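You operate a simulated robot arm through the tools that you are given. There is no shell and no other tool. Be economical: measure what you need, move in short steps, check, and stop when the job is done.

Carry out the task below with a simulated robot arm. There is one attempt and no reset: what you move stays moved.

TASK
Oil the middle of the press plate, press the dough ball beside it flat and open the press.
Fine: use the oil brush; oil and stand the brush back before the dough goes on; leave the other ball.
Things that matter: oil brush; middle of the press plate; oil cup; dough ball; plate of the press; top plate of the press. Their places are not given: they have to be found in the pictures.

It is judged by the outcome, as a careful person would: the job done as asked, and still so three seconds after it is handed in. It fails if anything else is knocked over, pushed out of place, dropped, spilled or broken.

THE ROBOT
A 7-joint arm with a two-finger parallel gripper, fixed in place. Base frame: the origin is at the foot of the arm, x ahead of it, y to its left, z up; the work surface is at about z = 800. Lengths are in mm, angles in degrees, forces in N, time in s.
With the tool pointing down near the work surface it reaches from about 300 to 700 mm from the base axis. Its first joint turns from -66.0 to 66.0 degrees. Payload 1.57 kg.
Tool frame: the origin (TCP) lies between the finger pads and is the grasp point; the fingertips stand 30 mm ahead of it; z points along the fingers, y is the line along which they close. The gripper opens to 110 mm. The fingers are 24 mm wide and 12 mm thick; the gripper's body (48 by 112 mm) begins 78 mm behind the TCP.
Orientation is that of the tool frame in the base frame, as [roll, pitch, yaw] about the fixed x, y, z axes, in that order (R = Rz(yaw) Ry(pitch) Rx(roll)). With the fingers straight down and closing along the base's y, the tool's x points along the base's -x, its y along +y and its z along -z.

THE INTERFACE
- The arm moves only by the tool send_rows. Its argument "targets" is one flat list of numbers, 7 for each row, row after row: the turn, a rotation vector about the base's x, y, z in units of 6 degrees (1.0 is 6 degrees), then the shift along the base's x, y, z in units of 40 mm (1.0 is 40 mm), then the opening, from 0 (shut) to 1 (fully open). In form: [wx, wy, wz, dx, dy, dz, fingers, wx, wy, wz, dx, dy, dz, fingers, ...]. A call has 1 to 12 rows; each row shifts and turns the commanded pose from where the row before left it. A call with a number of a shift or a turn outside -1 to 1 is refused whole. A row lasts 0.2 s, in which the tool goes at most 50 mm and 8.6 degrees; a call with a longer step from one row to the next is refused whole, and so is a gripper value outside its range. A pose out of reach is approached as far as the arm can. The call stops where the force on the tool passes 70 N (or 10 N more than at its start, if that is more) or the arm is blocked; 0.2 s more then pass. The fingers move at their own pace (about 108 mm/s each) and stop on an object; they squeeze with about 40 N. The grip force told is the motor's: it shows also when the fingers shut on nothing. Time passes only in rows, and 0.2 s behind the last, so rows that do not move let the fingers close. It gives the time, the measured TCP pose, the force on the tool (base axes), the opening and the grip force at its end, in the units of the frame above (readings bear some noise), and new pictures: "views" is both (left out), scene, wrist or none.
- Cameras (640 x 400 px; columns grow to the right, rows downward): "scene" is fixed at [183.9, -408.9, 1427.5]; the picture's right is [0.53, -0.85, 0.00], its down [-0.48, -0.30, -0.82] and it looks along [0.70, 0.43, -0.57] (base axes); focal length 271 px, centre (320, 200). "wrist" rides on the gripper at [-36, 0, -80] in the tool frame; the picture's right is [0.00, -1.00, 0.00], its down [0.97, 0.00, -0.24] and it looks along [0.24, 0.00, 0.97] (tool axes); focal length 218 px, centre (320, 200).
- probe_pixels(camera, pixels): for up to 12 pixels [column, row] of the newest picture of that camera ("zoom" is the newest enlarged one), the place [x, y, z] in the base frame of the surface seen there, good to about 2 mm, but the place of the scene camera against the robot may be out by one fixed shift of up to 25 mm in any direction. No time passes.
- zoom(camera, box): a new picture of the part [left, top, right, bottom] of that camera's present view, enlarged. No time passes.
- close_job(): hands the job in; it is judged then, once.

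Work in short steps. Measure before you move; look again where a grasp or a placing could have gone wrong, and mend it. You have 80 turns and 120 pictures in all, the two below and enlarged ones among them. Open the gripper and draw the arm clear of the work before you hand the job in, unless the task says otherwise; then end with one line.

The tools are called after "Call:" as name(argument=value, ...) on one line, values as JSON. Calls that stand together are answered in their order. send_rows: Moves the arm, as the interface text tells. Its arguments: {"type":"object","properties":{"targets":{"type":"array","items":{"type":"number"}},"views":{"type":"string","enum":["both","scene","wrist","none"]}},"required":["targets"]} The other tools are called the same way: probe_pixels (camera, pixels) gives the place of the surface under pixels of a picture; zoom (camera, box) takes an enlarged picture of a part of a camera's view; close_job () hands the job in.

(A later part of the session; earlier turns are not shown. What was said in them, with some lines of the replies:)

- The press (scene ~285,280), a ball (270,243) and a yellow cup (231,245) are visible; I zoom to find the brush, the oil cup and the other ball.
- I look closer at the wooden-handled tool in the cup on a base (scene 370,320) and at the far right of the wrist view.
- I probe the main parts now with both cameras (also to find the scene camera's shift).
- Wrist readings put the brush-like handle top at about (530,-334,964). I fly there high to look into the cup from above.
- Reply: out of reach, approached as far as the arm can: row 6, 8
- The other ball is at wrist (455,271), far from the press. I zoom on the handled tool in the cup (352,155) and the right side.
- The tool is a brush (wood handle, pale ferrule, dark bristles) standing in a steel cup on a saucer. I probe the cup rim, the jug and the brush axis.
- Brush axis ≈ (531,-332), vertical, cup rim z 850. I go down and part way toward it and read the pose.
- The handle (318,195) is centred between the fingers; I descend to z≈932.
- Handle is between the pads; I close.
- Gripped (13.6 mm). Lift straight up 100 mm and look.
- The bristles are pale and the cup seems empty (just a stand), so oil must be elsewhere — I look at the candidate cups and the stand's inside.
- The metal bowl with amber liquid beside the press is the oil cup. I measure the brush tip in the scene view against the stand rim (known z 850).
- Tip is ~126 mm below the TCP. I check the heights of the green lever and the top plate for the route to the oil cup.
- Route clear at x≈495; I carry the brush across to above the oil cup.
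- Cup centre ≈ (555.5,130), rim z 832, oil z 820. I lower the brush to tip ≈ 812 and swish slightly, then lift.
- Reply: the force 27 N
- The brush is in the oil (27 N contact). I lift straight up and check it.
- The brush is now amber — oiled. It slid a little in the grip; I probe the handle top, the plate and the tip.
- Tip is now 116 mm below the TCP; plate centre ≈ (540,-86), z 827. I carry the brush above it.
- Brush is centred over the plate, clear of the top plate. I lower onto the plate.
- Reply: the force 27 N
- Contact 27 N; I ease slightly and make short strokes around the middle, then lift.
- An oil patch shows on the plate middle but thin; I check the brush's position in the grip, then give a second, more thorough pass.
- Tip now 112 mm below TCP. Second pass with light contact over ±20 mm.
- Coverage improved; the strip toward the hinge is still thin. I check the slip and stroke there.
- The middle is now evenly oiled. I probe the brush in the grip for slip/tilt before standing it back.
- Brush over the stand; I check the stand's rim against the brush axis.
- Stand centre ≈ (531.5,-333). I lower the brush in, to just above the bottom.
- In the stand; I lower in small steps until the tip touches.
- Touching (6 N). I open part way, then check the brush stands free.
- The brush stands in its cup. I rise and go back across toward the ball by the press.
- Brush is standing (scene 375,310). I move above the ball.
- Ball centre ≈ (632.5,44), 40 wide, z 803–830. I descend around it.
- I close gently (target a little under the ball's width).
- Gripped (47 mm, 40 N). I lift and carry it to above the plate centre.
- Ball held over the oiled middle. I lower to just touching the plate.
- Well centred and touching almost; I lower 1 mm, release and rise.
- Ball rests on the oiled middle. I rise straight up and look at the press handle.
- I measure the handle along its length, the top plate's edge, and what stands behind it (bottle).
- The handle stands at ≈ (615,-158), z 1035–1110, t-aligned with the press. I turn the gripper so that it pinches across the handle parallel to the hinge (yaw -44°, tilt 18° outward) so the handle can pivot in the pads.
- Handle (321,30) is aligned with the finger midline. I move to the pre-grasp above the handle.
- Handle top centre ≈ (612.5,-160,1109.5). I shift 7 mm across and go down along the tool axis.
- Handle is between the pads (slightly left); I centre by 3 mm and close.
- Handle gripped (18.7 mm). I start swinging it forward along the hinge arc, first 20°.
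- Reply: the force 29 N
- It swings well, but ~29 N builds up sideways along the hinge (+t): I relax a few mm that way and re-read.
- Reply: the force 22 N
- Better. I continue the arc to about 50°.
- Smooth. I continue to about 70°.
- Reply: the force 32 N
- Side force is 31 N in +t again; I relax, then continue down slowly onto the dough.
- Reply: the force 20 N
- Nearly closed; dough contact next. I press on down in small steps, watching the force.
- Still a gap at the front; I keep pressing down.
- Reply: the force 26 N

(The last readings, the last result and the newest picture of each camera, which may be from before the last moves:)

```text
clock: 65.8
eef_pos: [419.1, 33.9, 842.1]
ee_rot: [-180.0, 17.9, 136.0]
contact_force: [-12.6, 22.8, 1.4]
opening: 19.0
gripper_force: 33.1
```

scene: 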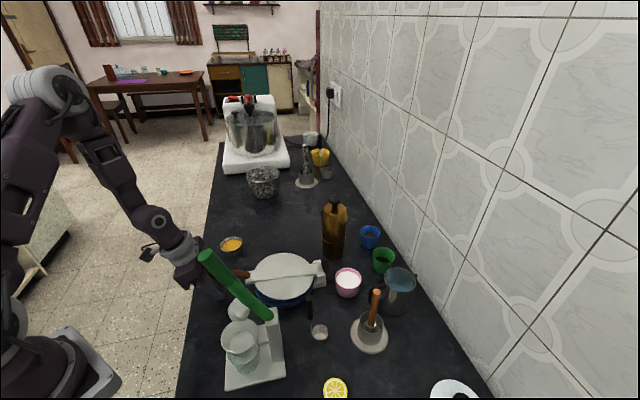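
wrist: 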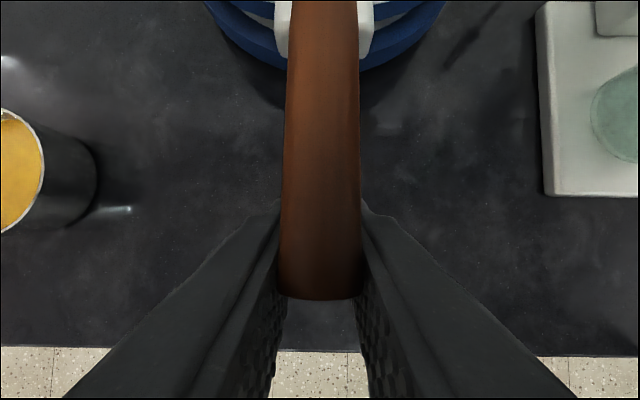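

Front gap still ~15 mm and the fingertips are near the table, so I release, rise, straighten the tool and press on the handle from above with closed fingers.

Call:
send_rows(targets=[0, 0, 0, -0.1, 0.1, 0.05, 0, 0, 0, 0, 0, 0, 0, 0.3, 0, 0, 0, 0, 0, 0, 0.5, 0, 0, 0, 0, 0, 0.5, 0.5, 0, 0, 0, 0, 0, 0.9, 0.5, 0, 0, 0, 0, 0, 0.9, 0.5, 0.69, 0.72, 0, 0, 0, 0.5, 0.5, 0.69, 0.72, 0, 0, 0, 0, 0.2, 0.69, 0.72, 0, 0, 0, 0, 0, 0, 0, 0, 0, 0, 0, 0], views="both")

Call:
zoom(camera="scene", box=[200, 180, 360, 320])

```text
clock: 68.0
eef_pos: [415.2, 36.6, 956.2]
ee_rot: [179.9, -0.1, 135.9]
contact_force: [-0.5, -0.6, 0.0]
opening: 0.3
gripper_force: 21.0
```

scene: 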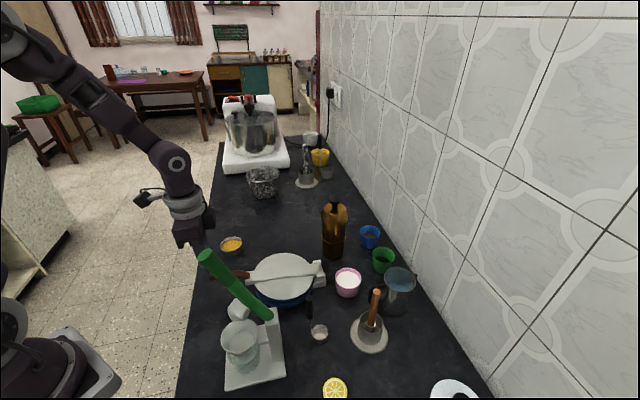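
wrist: 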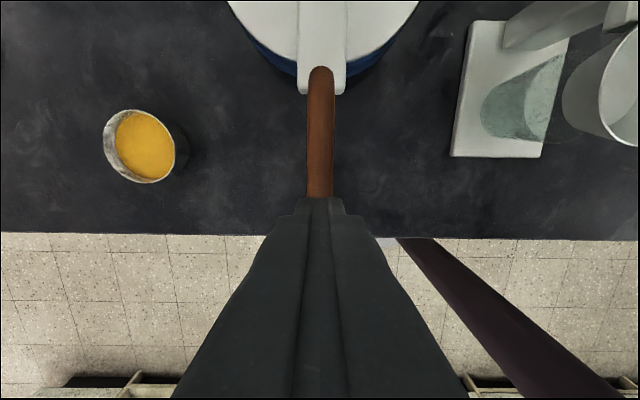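

```text
2.86 times, centred on (280, 250) of scene
```

zoom: 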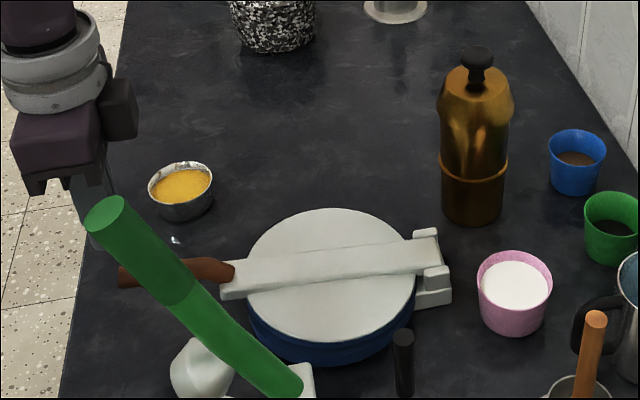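

Call:
probe_pixels(camera="wrist", pixels=[[320, 190], [320, 160], [320, 130], [320, 100], [320, 80], [305, 80], [320, 40], [280, 40], [280, 10], [270, 67], [240, 100]])

Call:
probe_pixels(camera="scene", pixels=[[243, 274], [255, 274], [265, 280], [285, 258], [300, 285], [280, 290], [315, 268], [282, 274]])

```text
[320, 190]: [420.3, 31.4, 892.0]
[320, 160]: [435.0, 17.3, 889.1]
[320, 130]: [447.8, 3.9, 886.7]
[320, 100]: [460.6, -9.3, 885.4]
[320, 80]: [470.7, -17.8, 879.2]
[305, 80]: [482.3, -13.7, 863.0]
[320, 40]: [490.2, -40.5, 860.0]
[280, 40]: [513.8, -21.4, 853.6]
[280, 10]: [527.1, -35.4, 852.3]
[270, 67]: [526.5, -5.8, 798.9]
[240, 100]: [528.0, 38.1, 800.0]
```

```text
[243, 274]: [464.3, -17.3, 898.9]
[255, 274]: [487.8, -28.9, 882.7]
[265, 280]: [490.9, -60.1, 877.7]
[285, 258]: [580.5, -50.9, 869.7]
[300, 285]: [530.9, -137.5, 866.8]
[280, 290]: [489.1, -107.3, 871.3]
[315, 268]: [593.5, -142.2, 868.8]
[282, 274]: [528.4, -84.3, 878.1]
```

Call:
zoom(camera="scene", box=[245, 255, 335, 312])

Call:
zoom(camera="wrist", box=[220, 0, 430, 110])

```text
7.02 times, centred on (290, 284) of scene
```

zoom: 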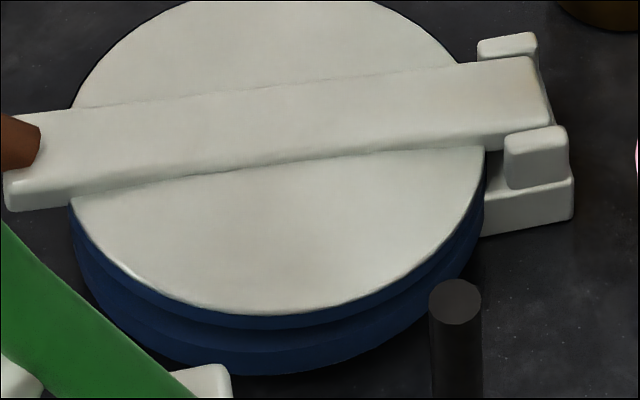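

```text
3.05 times, centred on (325, 55) of wrist
```

zoom: 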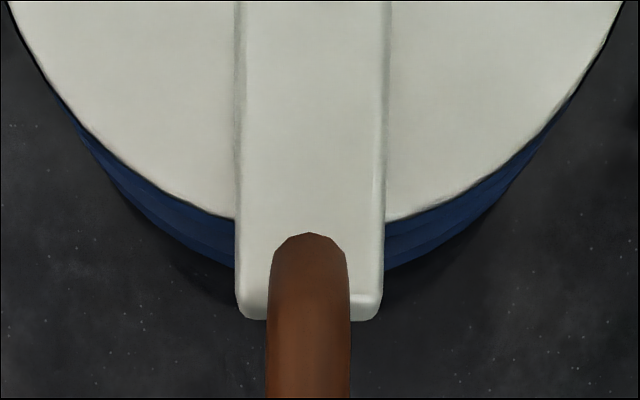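

I press on the handle at ≈ (440,12), handle top z 888.

Call:
send_rows(targets=[0, 0, 0, 0.62, -0.61, 0, 0, 0, 0, 0, 0, 0, -0.6, 0, 0, 0, 0, 0, 0, -0.4, 0, 0, 0, 0, 0, 0, -0.15, 0, 0, 0, 0, 0, 0, -0.15, 0, 0, 0, 0, 0, 0, 0, 0], views="none")

```text
clock: 69.4
eef_pos: [441.1, 13.0, 904.9]
ee_rot: [180.0, 0.0, 135.7]
contact_force: [-0.6, 0.1, -0.4]
opening: 0.2
gripper_force: 21.4
```

Call:
send_rows(targets=[0, 0, 0, 0, 0, 0, 0], views="both")

Call:
zoom(camera="scene", box=[200, 220, 340, 320])

```text
clock: 69.8
eef_pos: [441.5, 14.7, 904.2]
ee_rot: [180.0, 0.0, 135.9]
contact_force: [-0.4, 0.3, -0.6]
opening: 0.1
gripper_force: 21.5
```

scene: 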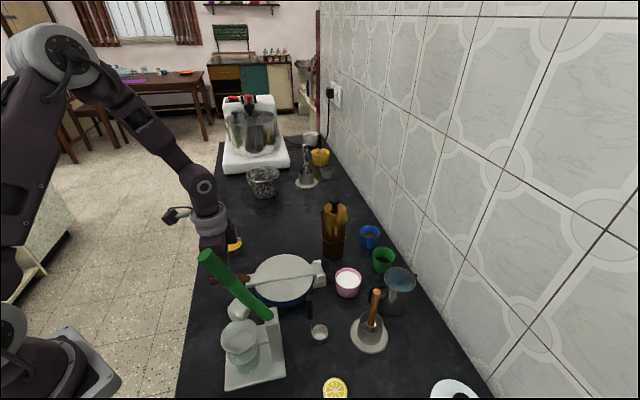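
wrist: 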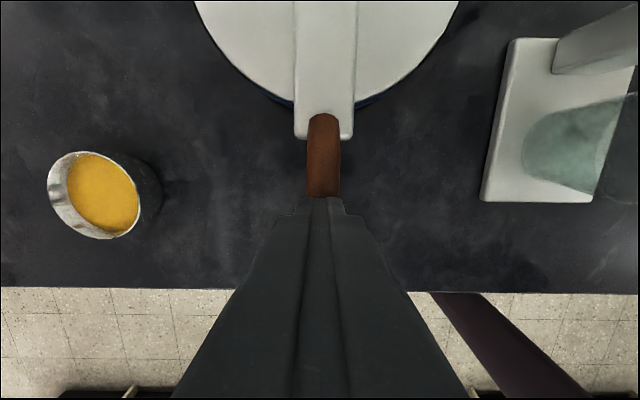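

```text
4.00 times, centred on (270, 270) of scene
```

zoom: 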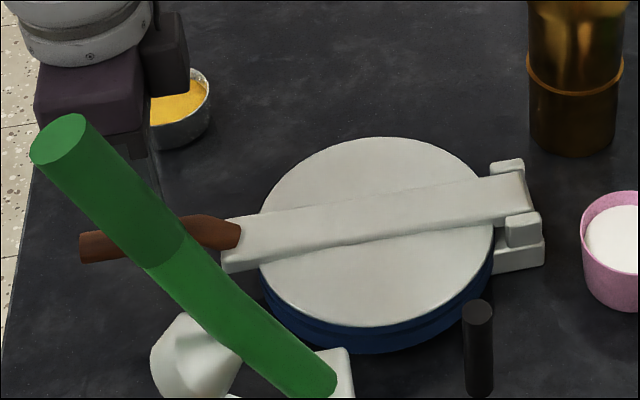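

The plate went down with little force; I keep pressing until it resists.

Call:
send_rows(targets=[0, 0, 0, 0, 0, -0.12, 0, 0, 0, 0, 0, 0, -0.12, 0, 0, 0, 0, 0, 0, 0, 0], views="none")

Call:
send_rows(targets=[0, 0, 0, 0, 0, -0.12, 0, 0, 0, 0, 0, 0, 0, 0], views="wrist")

```text
clock: 70.6
eef_pos: [441.0, 13.3, 896.9]
ee_rot: [179.8, 0.2, 135.9]
contact_force: [-9.9, 4.6, 63.2]
opening: 0.0
gripper_force: 21.2
```

```text
clock: 70.9
eef_pos: [440.9, 13.0, 896.8]
ee_rot: [179.8, 0.0, 135.9]
contact_force: [-12.3, -0.2, 39.1]
opening: 0.0
gripper_force: 21.2
stopped in row 1: the force on the tool passed its limit (the readings are from after the stop); the commanded pose is now the measured one
```

wrist: 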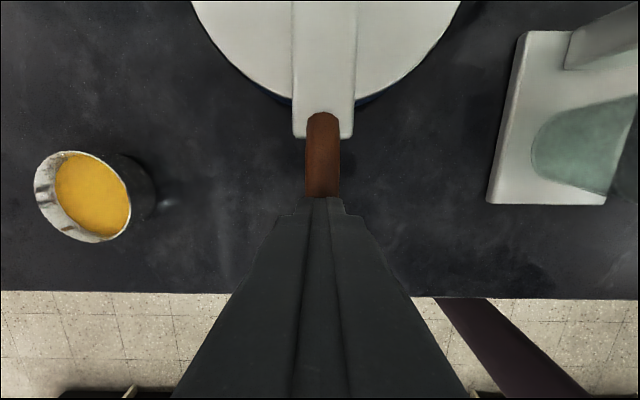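

It resists at 60+ N: closed hard. I hold a second under force and check the gap.

Call:
send_rows(targets=[0, 0, 0, 0, 0, -0.03, 0, 0, 0, 0, 0, 0, 0, 0, 0, 0, 0, 0, 0, 0, 0, 0, 0, 0, 0, 0, 0, 0, 0, 0, 0, 0, 0, 0, 0], views="scene")

Call:
zoom(camera="scene", box=[245, 255, 335, 312])

```text
clock: 71.3
eef_pos: [440.4, 13.5, 897.7]
ee_rot: [179.6, 0.0, 135.9]
contact_force: [-10.5, -0.5, 33.9]
opening: 0.1
gripper_force: 21.3
stopped in row 2: the force on the tool passed its limit (the readings are from after the stop); the commanded pose is now the measured one
```

scene: 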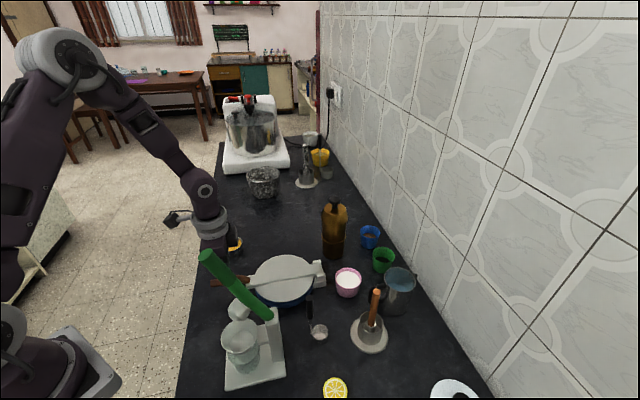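

```text
7.02 times, centred on (290, 284) of scene
```

zoom: 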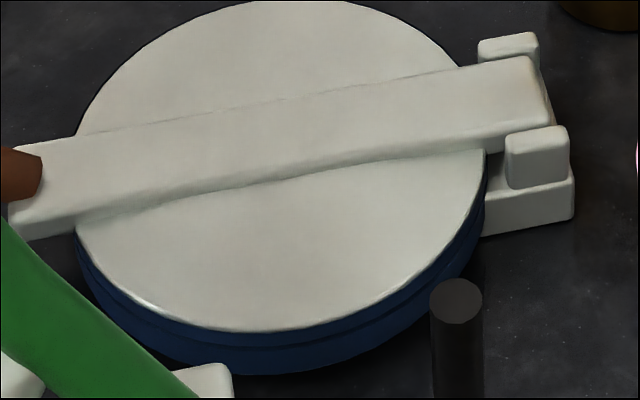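

Press is closed hard onto the dough. Now I rise, open the fingers, tilt again and go down around the handle to open the press.

Call:
send_rows(targets=[0, 0, 0, 0, 0, 0.4, 0, 0, 0, 0, 0, 0, 0.9, 0.2, -0.69, -0.72, 0, -0.2, 0.17, 0, 0.45, -0.69, -0.72, 0, -0.26, 0.18, 0, 0.45, -0.69, -0.72, 0, 0, 0, 0, 0.45, 0, 0, 0, 0, 0, 0, 0.45], views="both")

Call:
probe_pixels(camera="wrist", pixels=[[320, 200], [320, 220], [320, 180], [320, 150], [310, 180], [330, 180]])

```text
clock: 72.7
eef_pos: [423.2, 25.2, 947.5]
ee_rot: [179.5, 18.0, 135.7]
contact_force: [0.9, 0.2, 0.5]
opening: 49.6
gripper_force: 0.0
```

scene: 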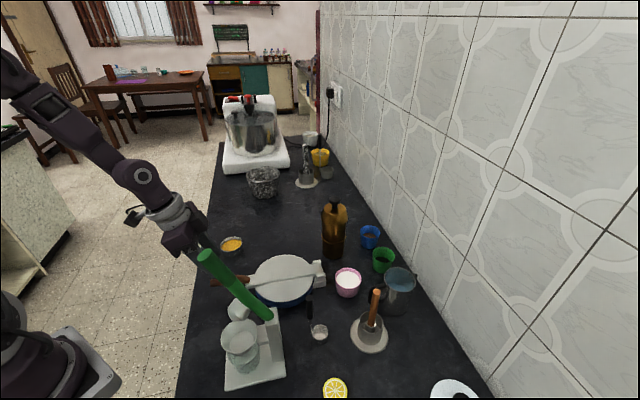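
wrist: 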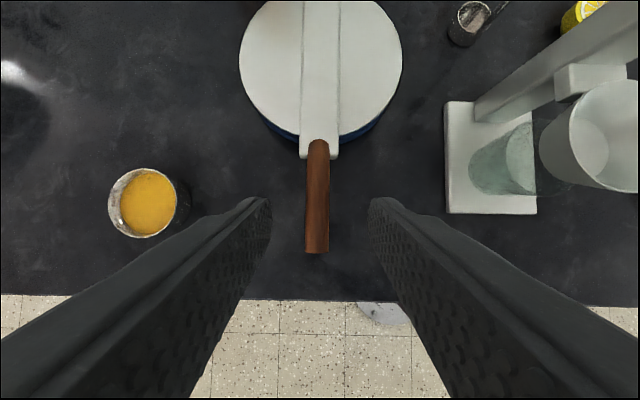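

```text
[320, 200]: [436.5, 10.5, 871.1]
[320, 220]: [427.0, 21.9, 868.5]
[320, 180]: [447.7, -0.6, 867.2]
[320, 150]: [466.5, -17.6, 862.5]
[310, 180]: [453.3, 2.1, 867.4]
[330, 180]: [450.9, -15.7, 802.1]
```

Handle top z ≈ 869, centred between the fingers. I go down around it and close.

Call:
send_rows(targets=[0, 0, 0, 0, 0, -0.8, 0.45, 0, 0, 0, 0, 0, -0.8, 0.45, 0, 0, 0, 0, 0, -0.63, 0.45, 0, 0, 0, 0, 0, 0, 0.3, 0, 0, 0, 0, 0, 0, 0, 0, 0, 0, 0, 0, 0, 0, 0, 0, 0, 0, 0, 0, 0], views="wrist")

```text
clock: 74.3
eef_pos: [424.4, 27.5, 860.1]
ee_rot: [179.6, 17.9, 135.8]
contact_force: [8.0, 5.7, -2.5]
opening: 19.1
gripper_force: 33.3
```

wrist: 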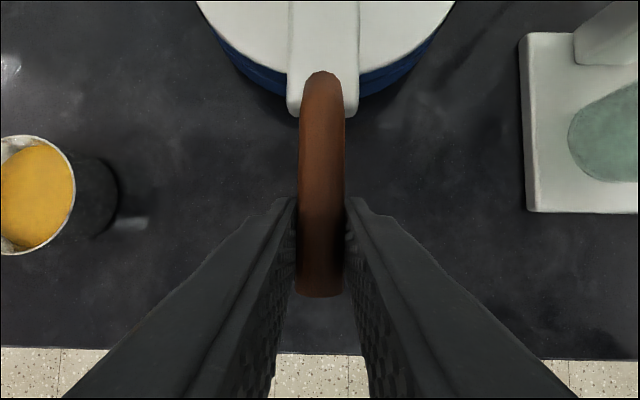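

Gripped (19 mm). I lift the handle back along the arc.

Call:
send_rows(targets=[0, 0, 0, 0.026, -0.025, 0.266, 0, 0, 0, 0, 0.026, -0.025, 0.266, 0, 0, 0, 0, 0.042, -0.0405, 0.264, 0, 0, 0, 0, 0.042, -0.0405, 0.264, 0, 0, 0, 0, 0.059, -0.057, 0.256, 0, 0, 0, 0, 0.059, -0.057, 0.256, 0, 0, 0, 0, 0.075, -0.072, 0.249, 0, 0, 0, 0, 0.075, -0.072, 0.249, 0, 0, 0, 0, 0.09, -0.086, 0.2375, 0, 0, 0, 0, 0.09, -0.086, 0.2375, 0, 0, 0, 0, 0.105, -0.101, 0.2275, 0, 0, 0, 0, 0.105, -0.101, 0.2275, 0], views="both")

Call:
zoom(camera="scene", box=[200, 180, 360, 320])

```text
clock: 76.9
eef_pos: [453.1, -2.6, 979.8]
ee_rot: [179.6, 18.0, 136.0]
contact_force: [8.4, 26.8, 0.0]
opening: 19.6
gripper_force: 33.4
```

scene: 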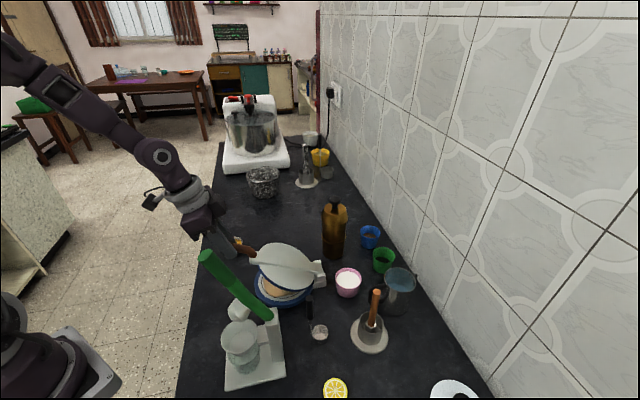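
wrist: 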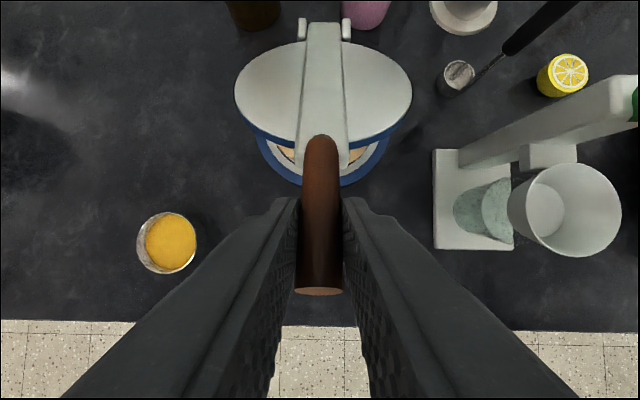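

```text
2.86 times, centred on (280, 250) of scene
```

zoom: 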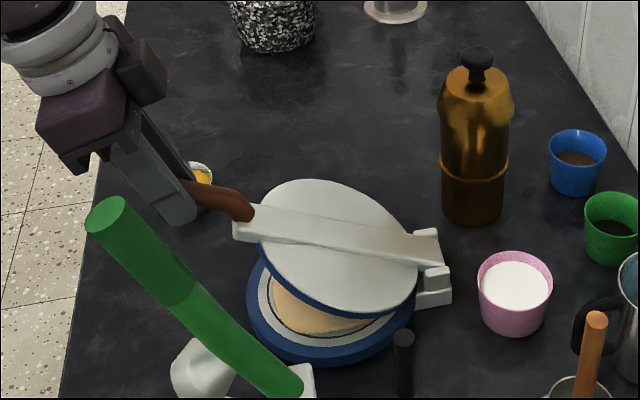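

The dough is flattened. I relax the side force and continue opening.

Call:
send_rows(targets=[0, 0, 0, 0.14, -0.06, 0.2125, 0, 0, 0, 0, 0.118, -0.09, 0.2125, 0, 0, 0, 0, 0.132, -0.127, 0.199, 0, 0, 0, 0, 0.132, -0.127, 0.199, 0, 0, 0, 0, 0.143, -0.137, 0.181, 0, 0, 0, 0, 0.143, -0.137, 0.181, 0, 0, 0, 0, 0.154, -0.1475, 0.1625, 0, 0, 0, 0, 0.154, -0.1475, 0.1625, 0, 0, 0, 0, 0.164, -0.157, 0.144, 0, 0, 0, 0, 0.164, -0.157, 0.144, 0, 0, 0, 0, 0.173, -0.166, 0.124, 0, 0, 0, 0, 0.173, -0.166, 0.124, 0], views="scene")

```text
clock: 79.5
eef_pos: [522.9, -68.8, 1061.9]
ee_rot: [-180.0, 17.6, 135.9]
contact_force: [-26.6, -26.8, -11.7]
opening: 19.1
gripper_force: 33.1
```

scene: 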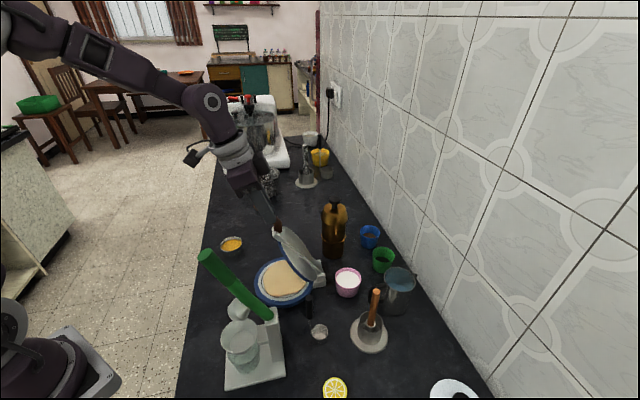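

Side force is now negative; I shift back 4 mm and go on to nearly upright.

Call:
send_rows(targets=[0, 0, 0, 0.11, -0.25, 0.08, 0, 0, 0, 0, 0.165, -0.19, 0.08, 0, 0, 0, 0, 0.185, -0.178, 0.07, 0, 0, 0, 0, 0.185, -0.178, 0.07, 0, 0, 0, 0, 0.19, -0.182, 0.05, 0, 0, 0, 0, 0.19, -0.182, 0.05, 0, 0, 0, 0, 0.192, -0.184, 0.03, 0, 0, 0, 0, 0.192, -0.184, 0.03, 0, 0, 0, 0, 0.195, -0.187, 0.01, 0, 0, 0, 0, 0.195, -0.187, 0.01, 0, 0, 0, 0, 0, 0, 0, 0], views="scene")

Call:
zoom(camera="scene", box=[240, 140, 360, 310])

```text
clock: 81.9
eef_pos: [598.4, -143.7, 1081.2]
ee_rot: [179.8, 17.9, 135.8]
contact_force: [-22.5, -17.8, 4.7]
opening: 18.8
gripper_force: 33.3
```

scene: 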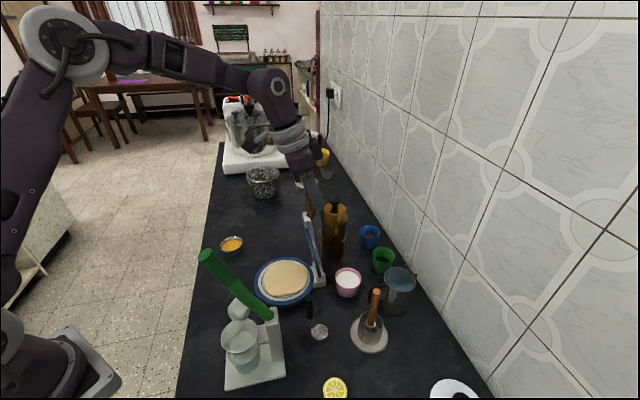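

```text
2.35 times, centred on (300, 225) of scene
```

zoom: 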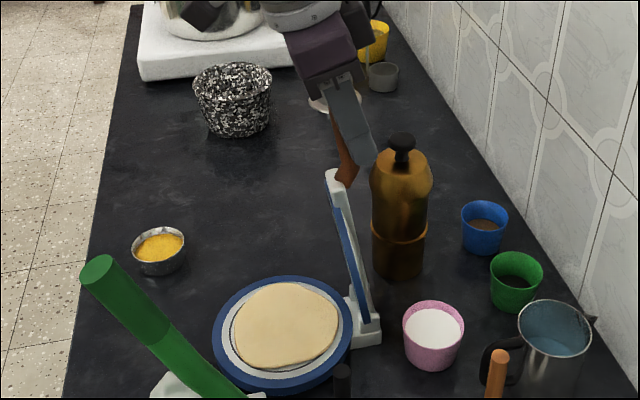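

Nearly fully open; the last ~22 mm to the original stop.

Call:
send_rows(targets=[0, 0, 0, 0.1, -0.17, 0, 0, 0, 0, 0, 0.13, -0.13, 0, 0, 0, 0, 0, 0.13, -0.125, -0.01, 0, 0, 0, 0, 0, 0, 0, 0], views="scene")

```text
clock: 82.9
eef_pos: [614.1, -160.0, 1079.6]
ee_rot: [179.5, 18.1, 135.8]
contact_force: [-13.1, -9.1, 17.2]
opening: 19.0
gripper_force: 33.9
```

scene: 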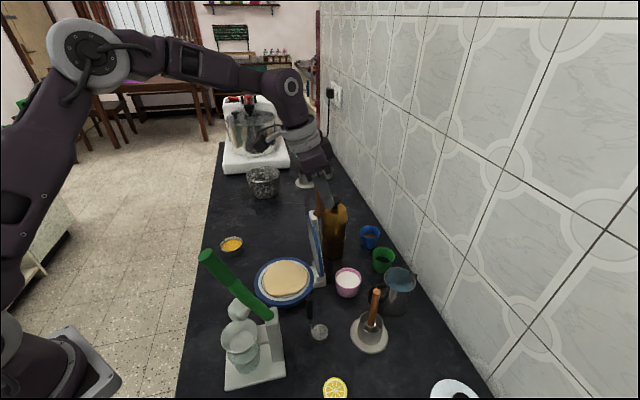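

Back at the original open position. I release gently and withdraw along the tool axis.

Call:
send_rows(targets=[0, 0, 0, -0.02, -0.02, 0, 0, 0, 0, 0, 0, 0, 0, 0.3, 0, 0, 0, 0, 0, 0, 0.6, 0, 0, 0, 0, 0, 0, 0.6, 0, 0, 0, -0.175, 0.167, 0.68, 0.6, 0, 0, 0, -0.175, 0.167, 0.68, 0.6, 0, 0, 0, -0.175, 0.167, 0.68, 0.6, 0, 0, 0, -0.5, 0.5, 0.2, 0.6, 0, 0, 0, -0.6, 0.6, 0, 0.6, 0, 0, 0, -0.6, 0.6, 0, 0.6, 0, 0, 0, -0.6, 0.6, 0, 0.6], views="both")

Call:
zoom(camera="scene", box=[200, 160, 440, 330])

```text
clock: 85.3
eef_pos: [497.7, -47.8, 1171.1]
ee_rot: [179.6, 17.9, 135.8]
contact_force: [-1.1, 0.9, -0.7]
opening: 66.1
gripper_force: 0.1
```

scene: 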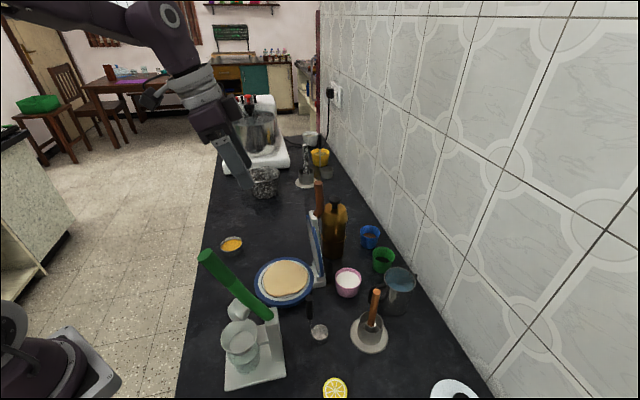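
wrist: 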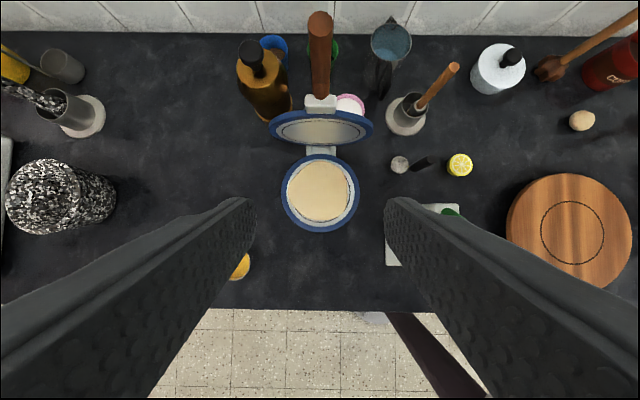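

```text
2.35 times, centred on (320, 245) of scene
```

zoom: 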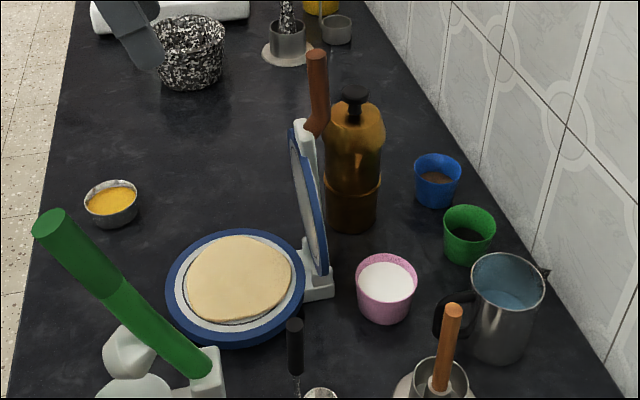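

All done as asked visually; the handle top sits a few px left of its start (318 vs 324), so I check that the press hasn't moved and that the top plate is stable.

Call:
probe_pixels(camera="scene", pixels=[[318, 183], [318, 190], [318, 200], [315, 214], [256, 283], [313, 280], [283, 258], [322, 285], [285, 280]])

Call:
send_rows(targets=[0, 0, 0, -0.5, 0.5, 0, 0.6, 0, 0, 0, 0, 0, 0, 0.6, 0, 0, 0, 0, 0, 0, 0.6, 0, 0, 0, 0, 0, 0, 0.6, 0, 0, 0, 0, 0, 0, 0.6, 0, 0, 0, 0, 0, 0, 0.6, 0, 0, 0, 0, 0, 0, 0.6, 0, 0, 0, 0, 0, 0, 0.6, 0, 0, 0, 0, 0, 0, 0.6, 0, 0, 0, 0, 0, 0, 0.6, 0, 0, 0, 0, 0, 0, 0.6], views="both")

Call:
probe_pixels(camera="scene", pixels=[[318, 183], [318, 190], [318, 200], [315, 214]])

```text
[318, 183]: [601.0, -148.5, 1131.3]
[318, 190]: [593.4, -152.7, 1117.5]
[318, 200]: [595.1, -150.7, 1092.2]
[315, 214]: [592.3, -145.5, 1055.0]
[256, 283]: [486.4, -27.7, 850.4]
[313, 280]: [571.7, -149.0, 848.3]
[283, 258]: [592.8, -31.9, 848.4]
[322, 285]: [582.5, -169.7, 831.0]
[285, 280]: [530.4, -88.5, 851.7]
```

```text
clock: 87.7
eef_pos: [477.9, -29.1, 1169.8]
ee_rot: [179.6, 17.8, 135.8]
contact_force: [0.5, -0.3, -0.6]
opening: 66.2
gripper_force: 0.1
```

scene: 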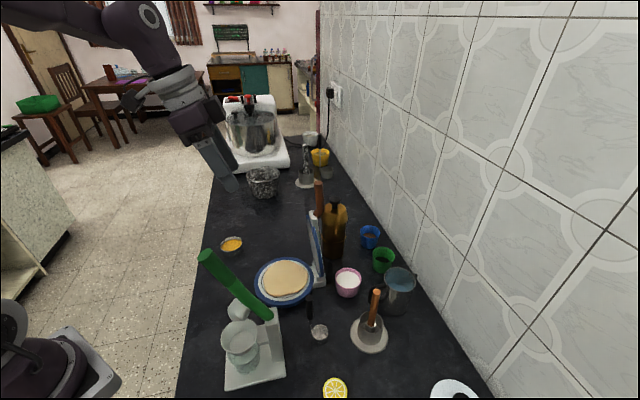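
wrist: 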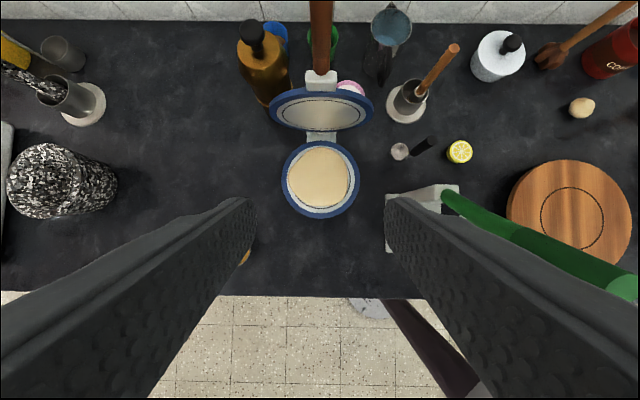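

```text
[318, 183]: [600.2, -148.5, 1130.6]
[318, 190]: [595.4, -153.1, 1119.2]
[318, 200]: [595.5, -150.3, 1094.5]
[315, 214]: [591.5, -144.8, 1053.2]
```

The press base has not moved, the top plate stands open and has been steady for over 2 s, the brush is in its stand and the other ball is untouched. The arm is clear and the gripper open, so I hand it in.

Call:
close_job()

```text
The job is handed in.
```

The middle of the press plate is oiled and the brush was put back in its stand before the dough went on. The ball beside the press is pressed flat on the plate, the press is open and the other ball is untouched. The top plate stands about 3° less far back than at the start, but it held steady for over 2 s before I handed in.
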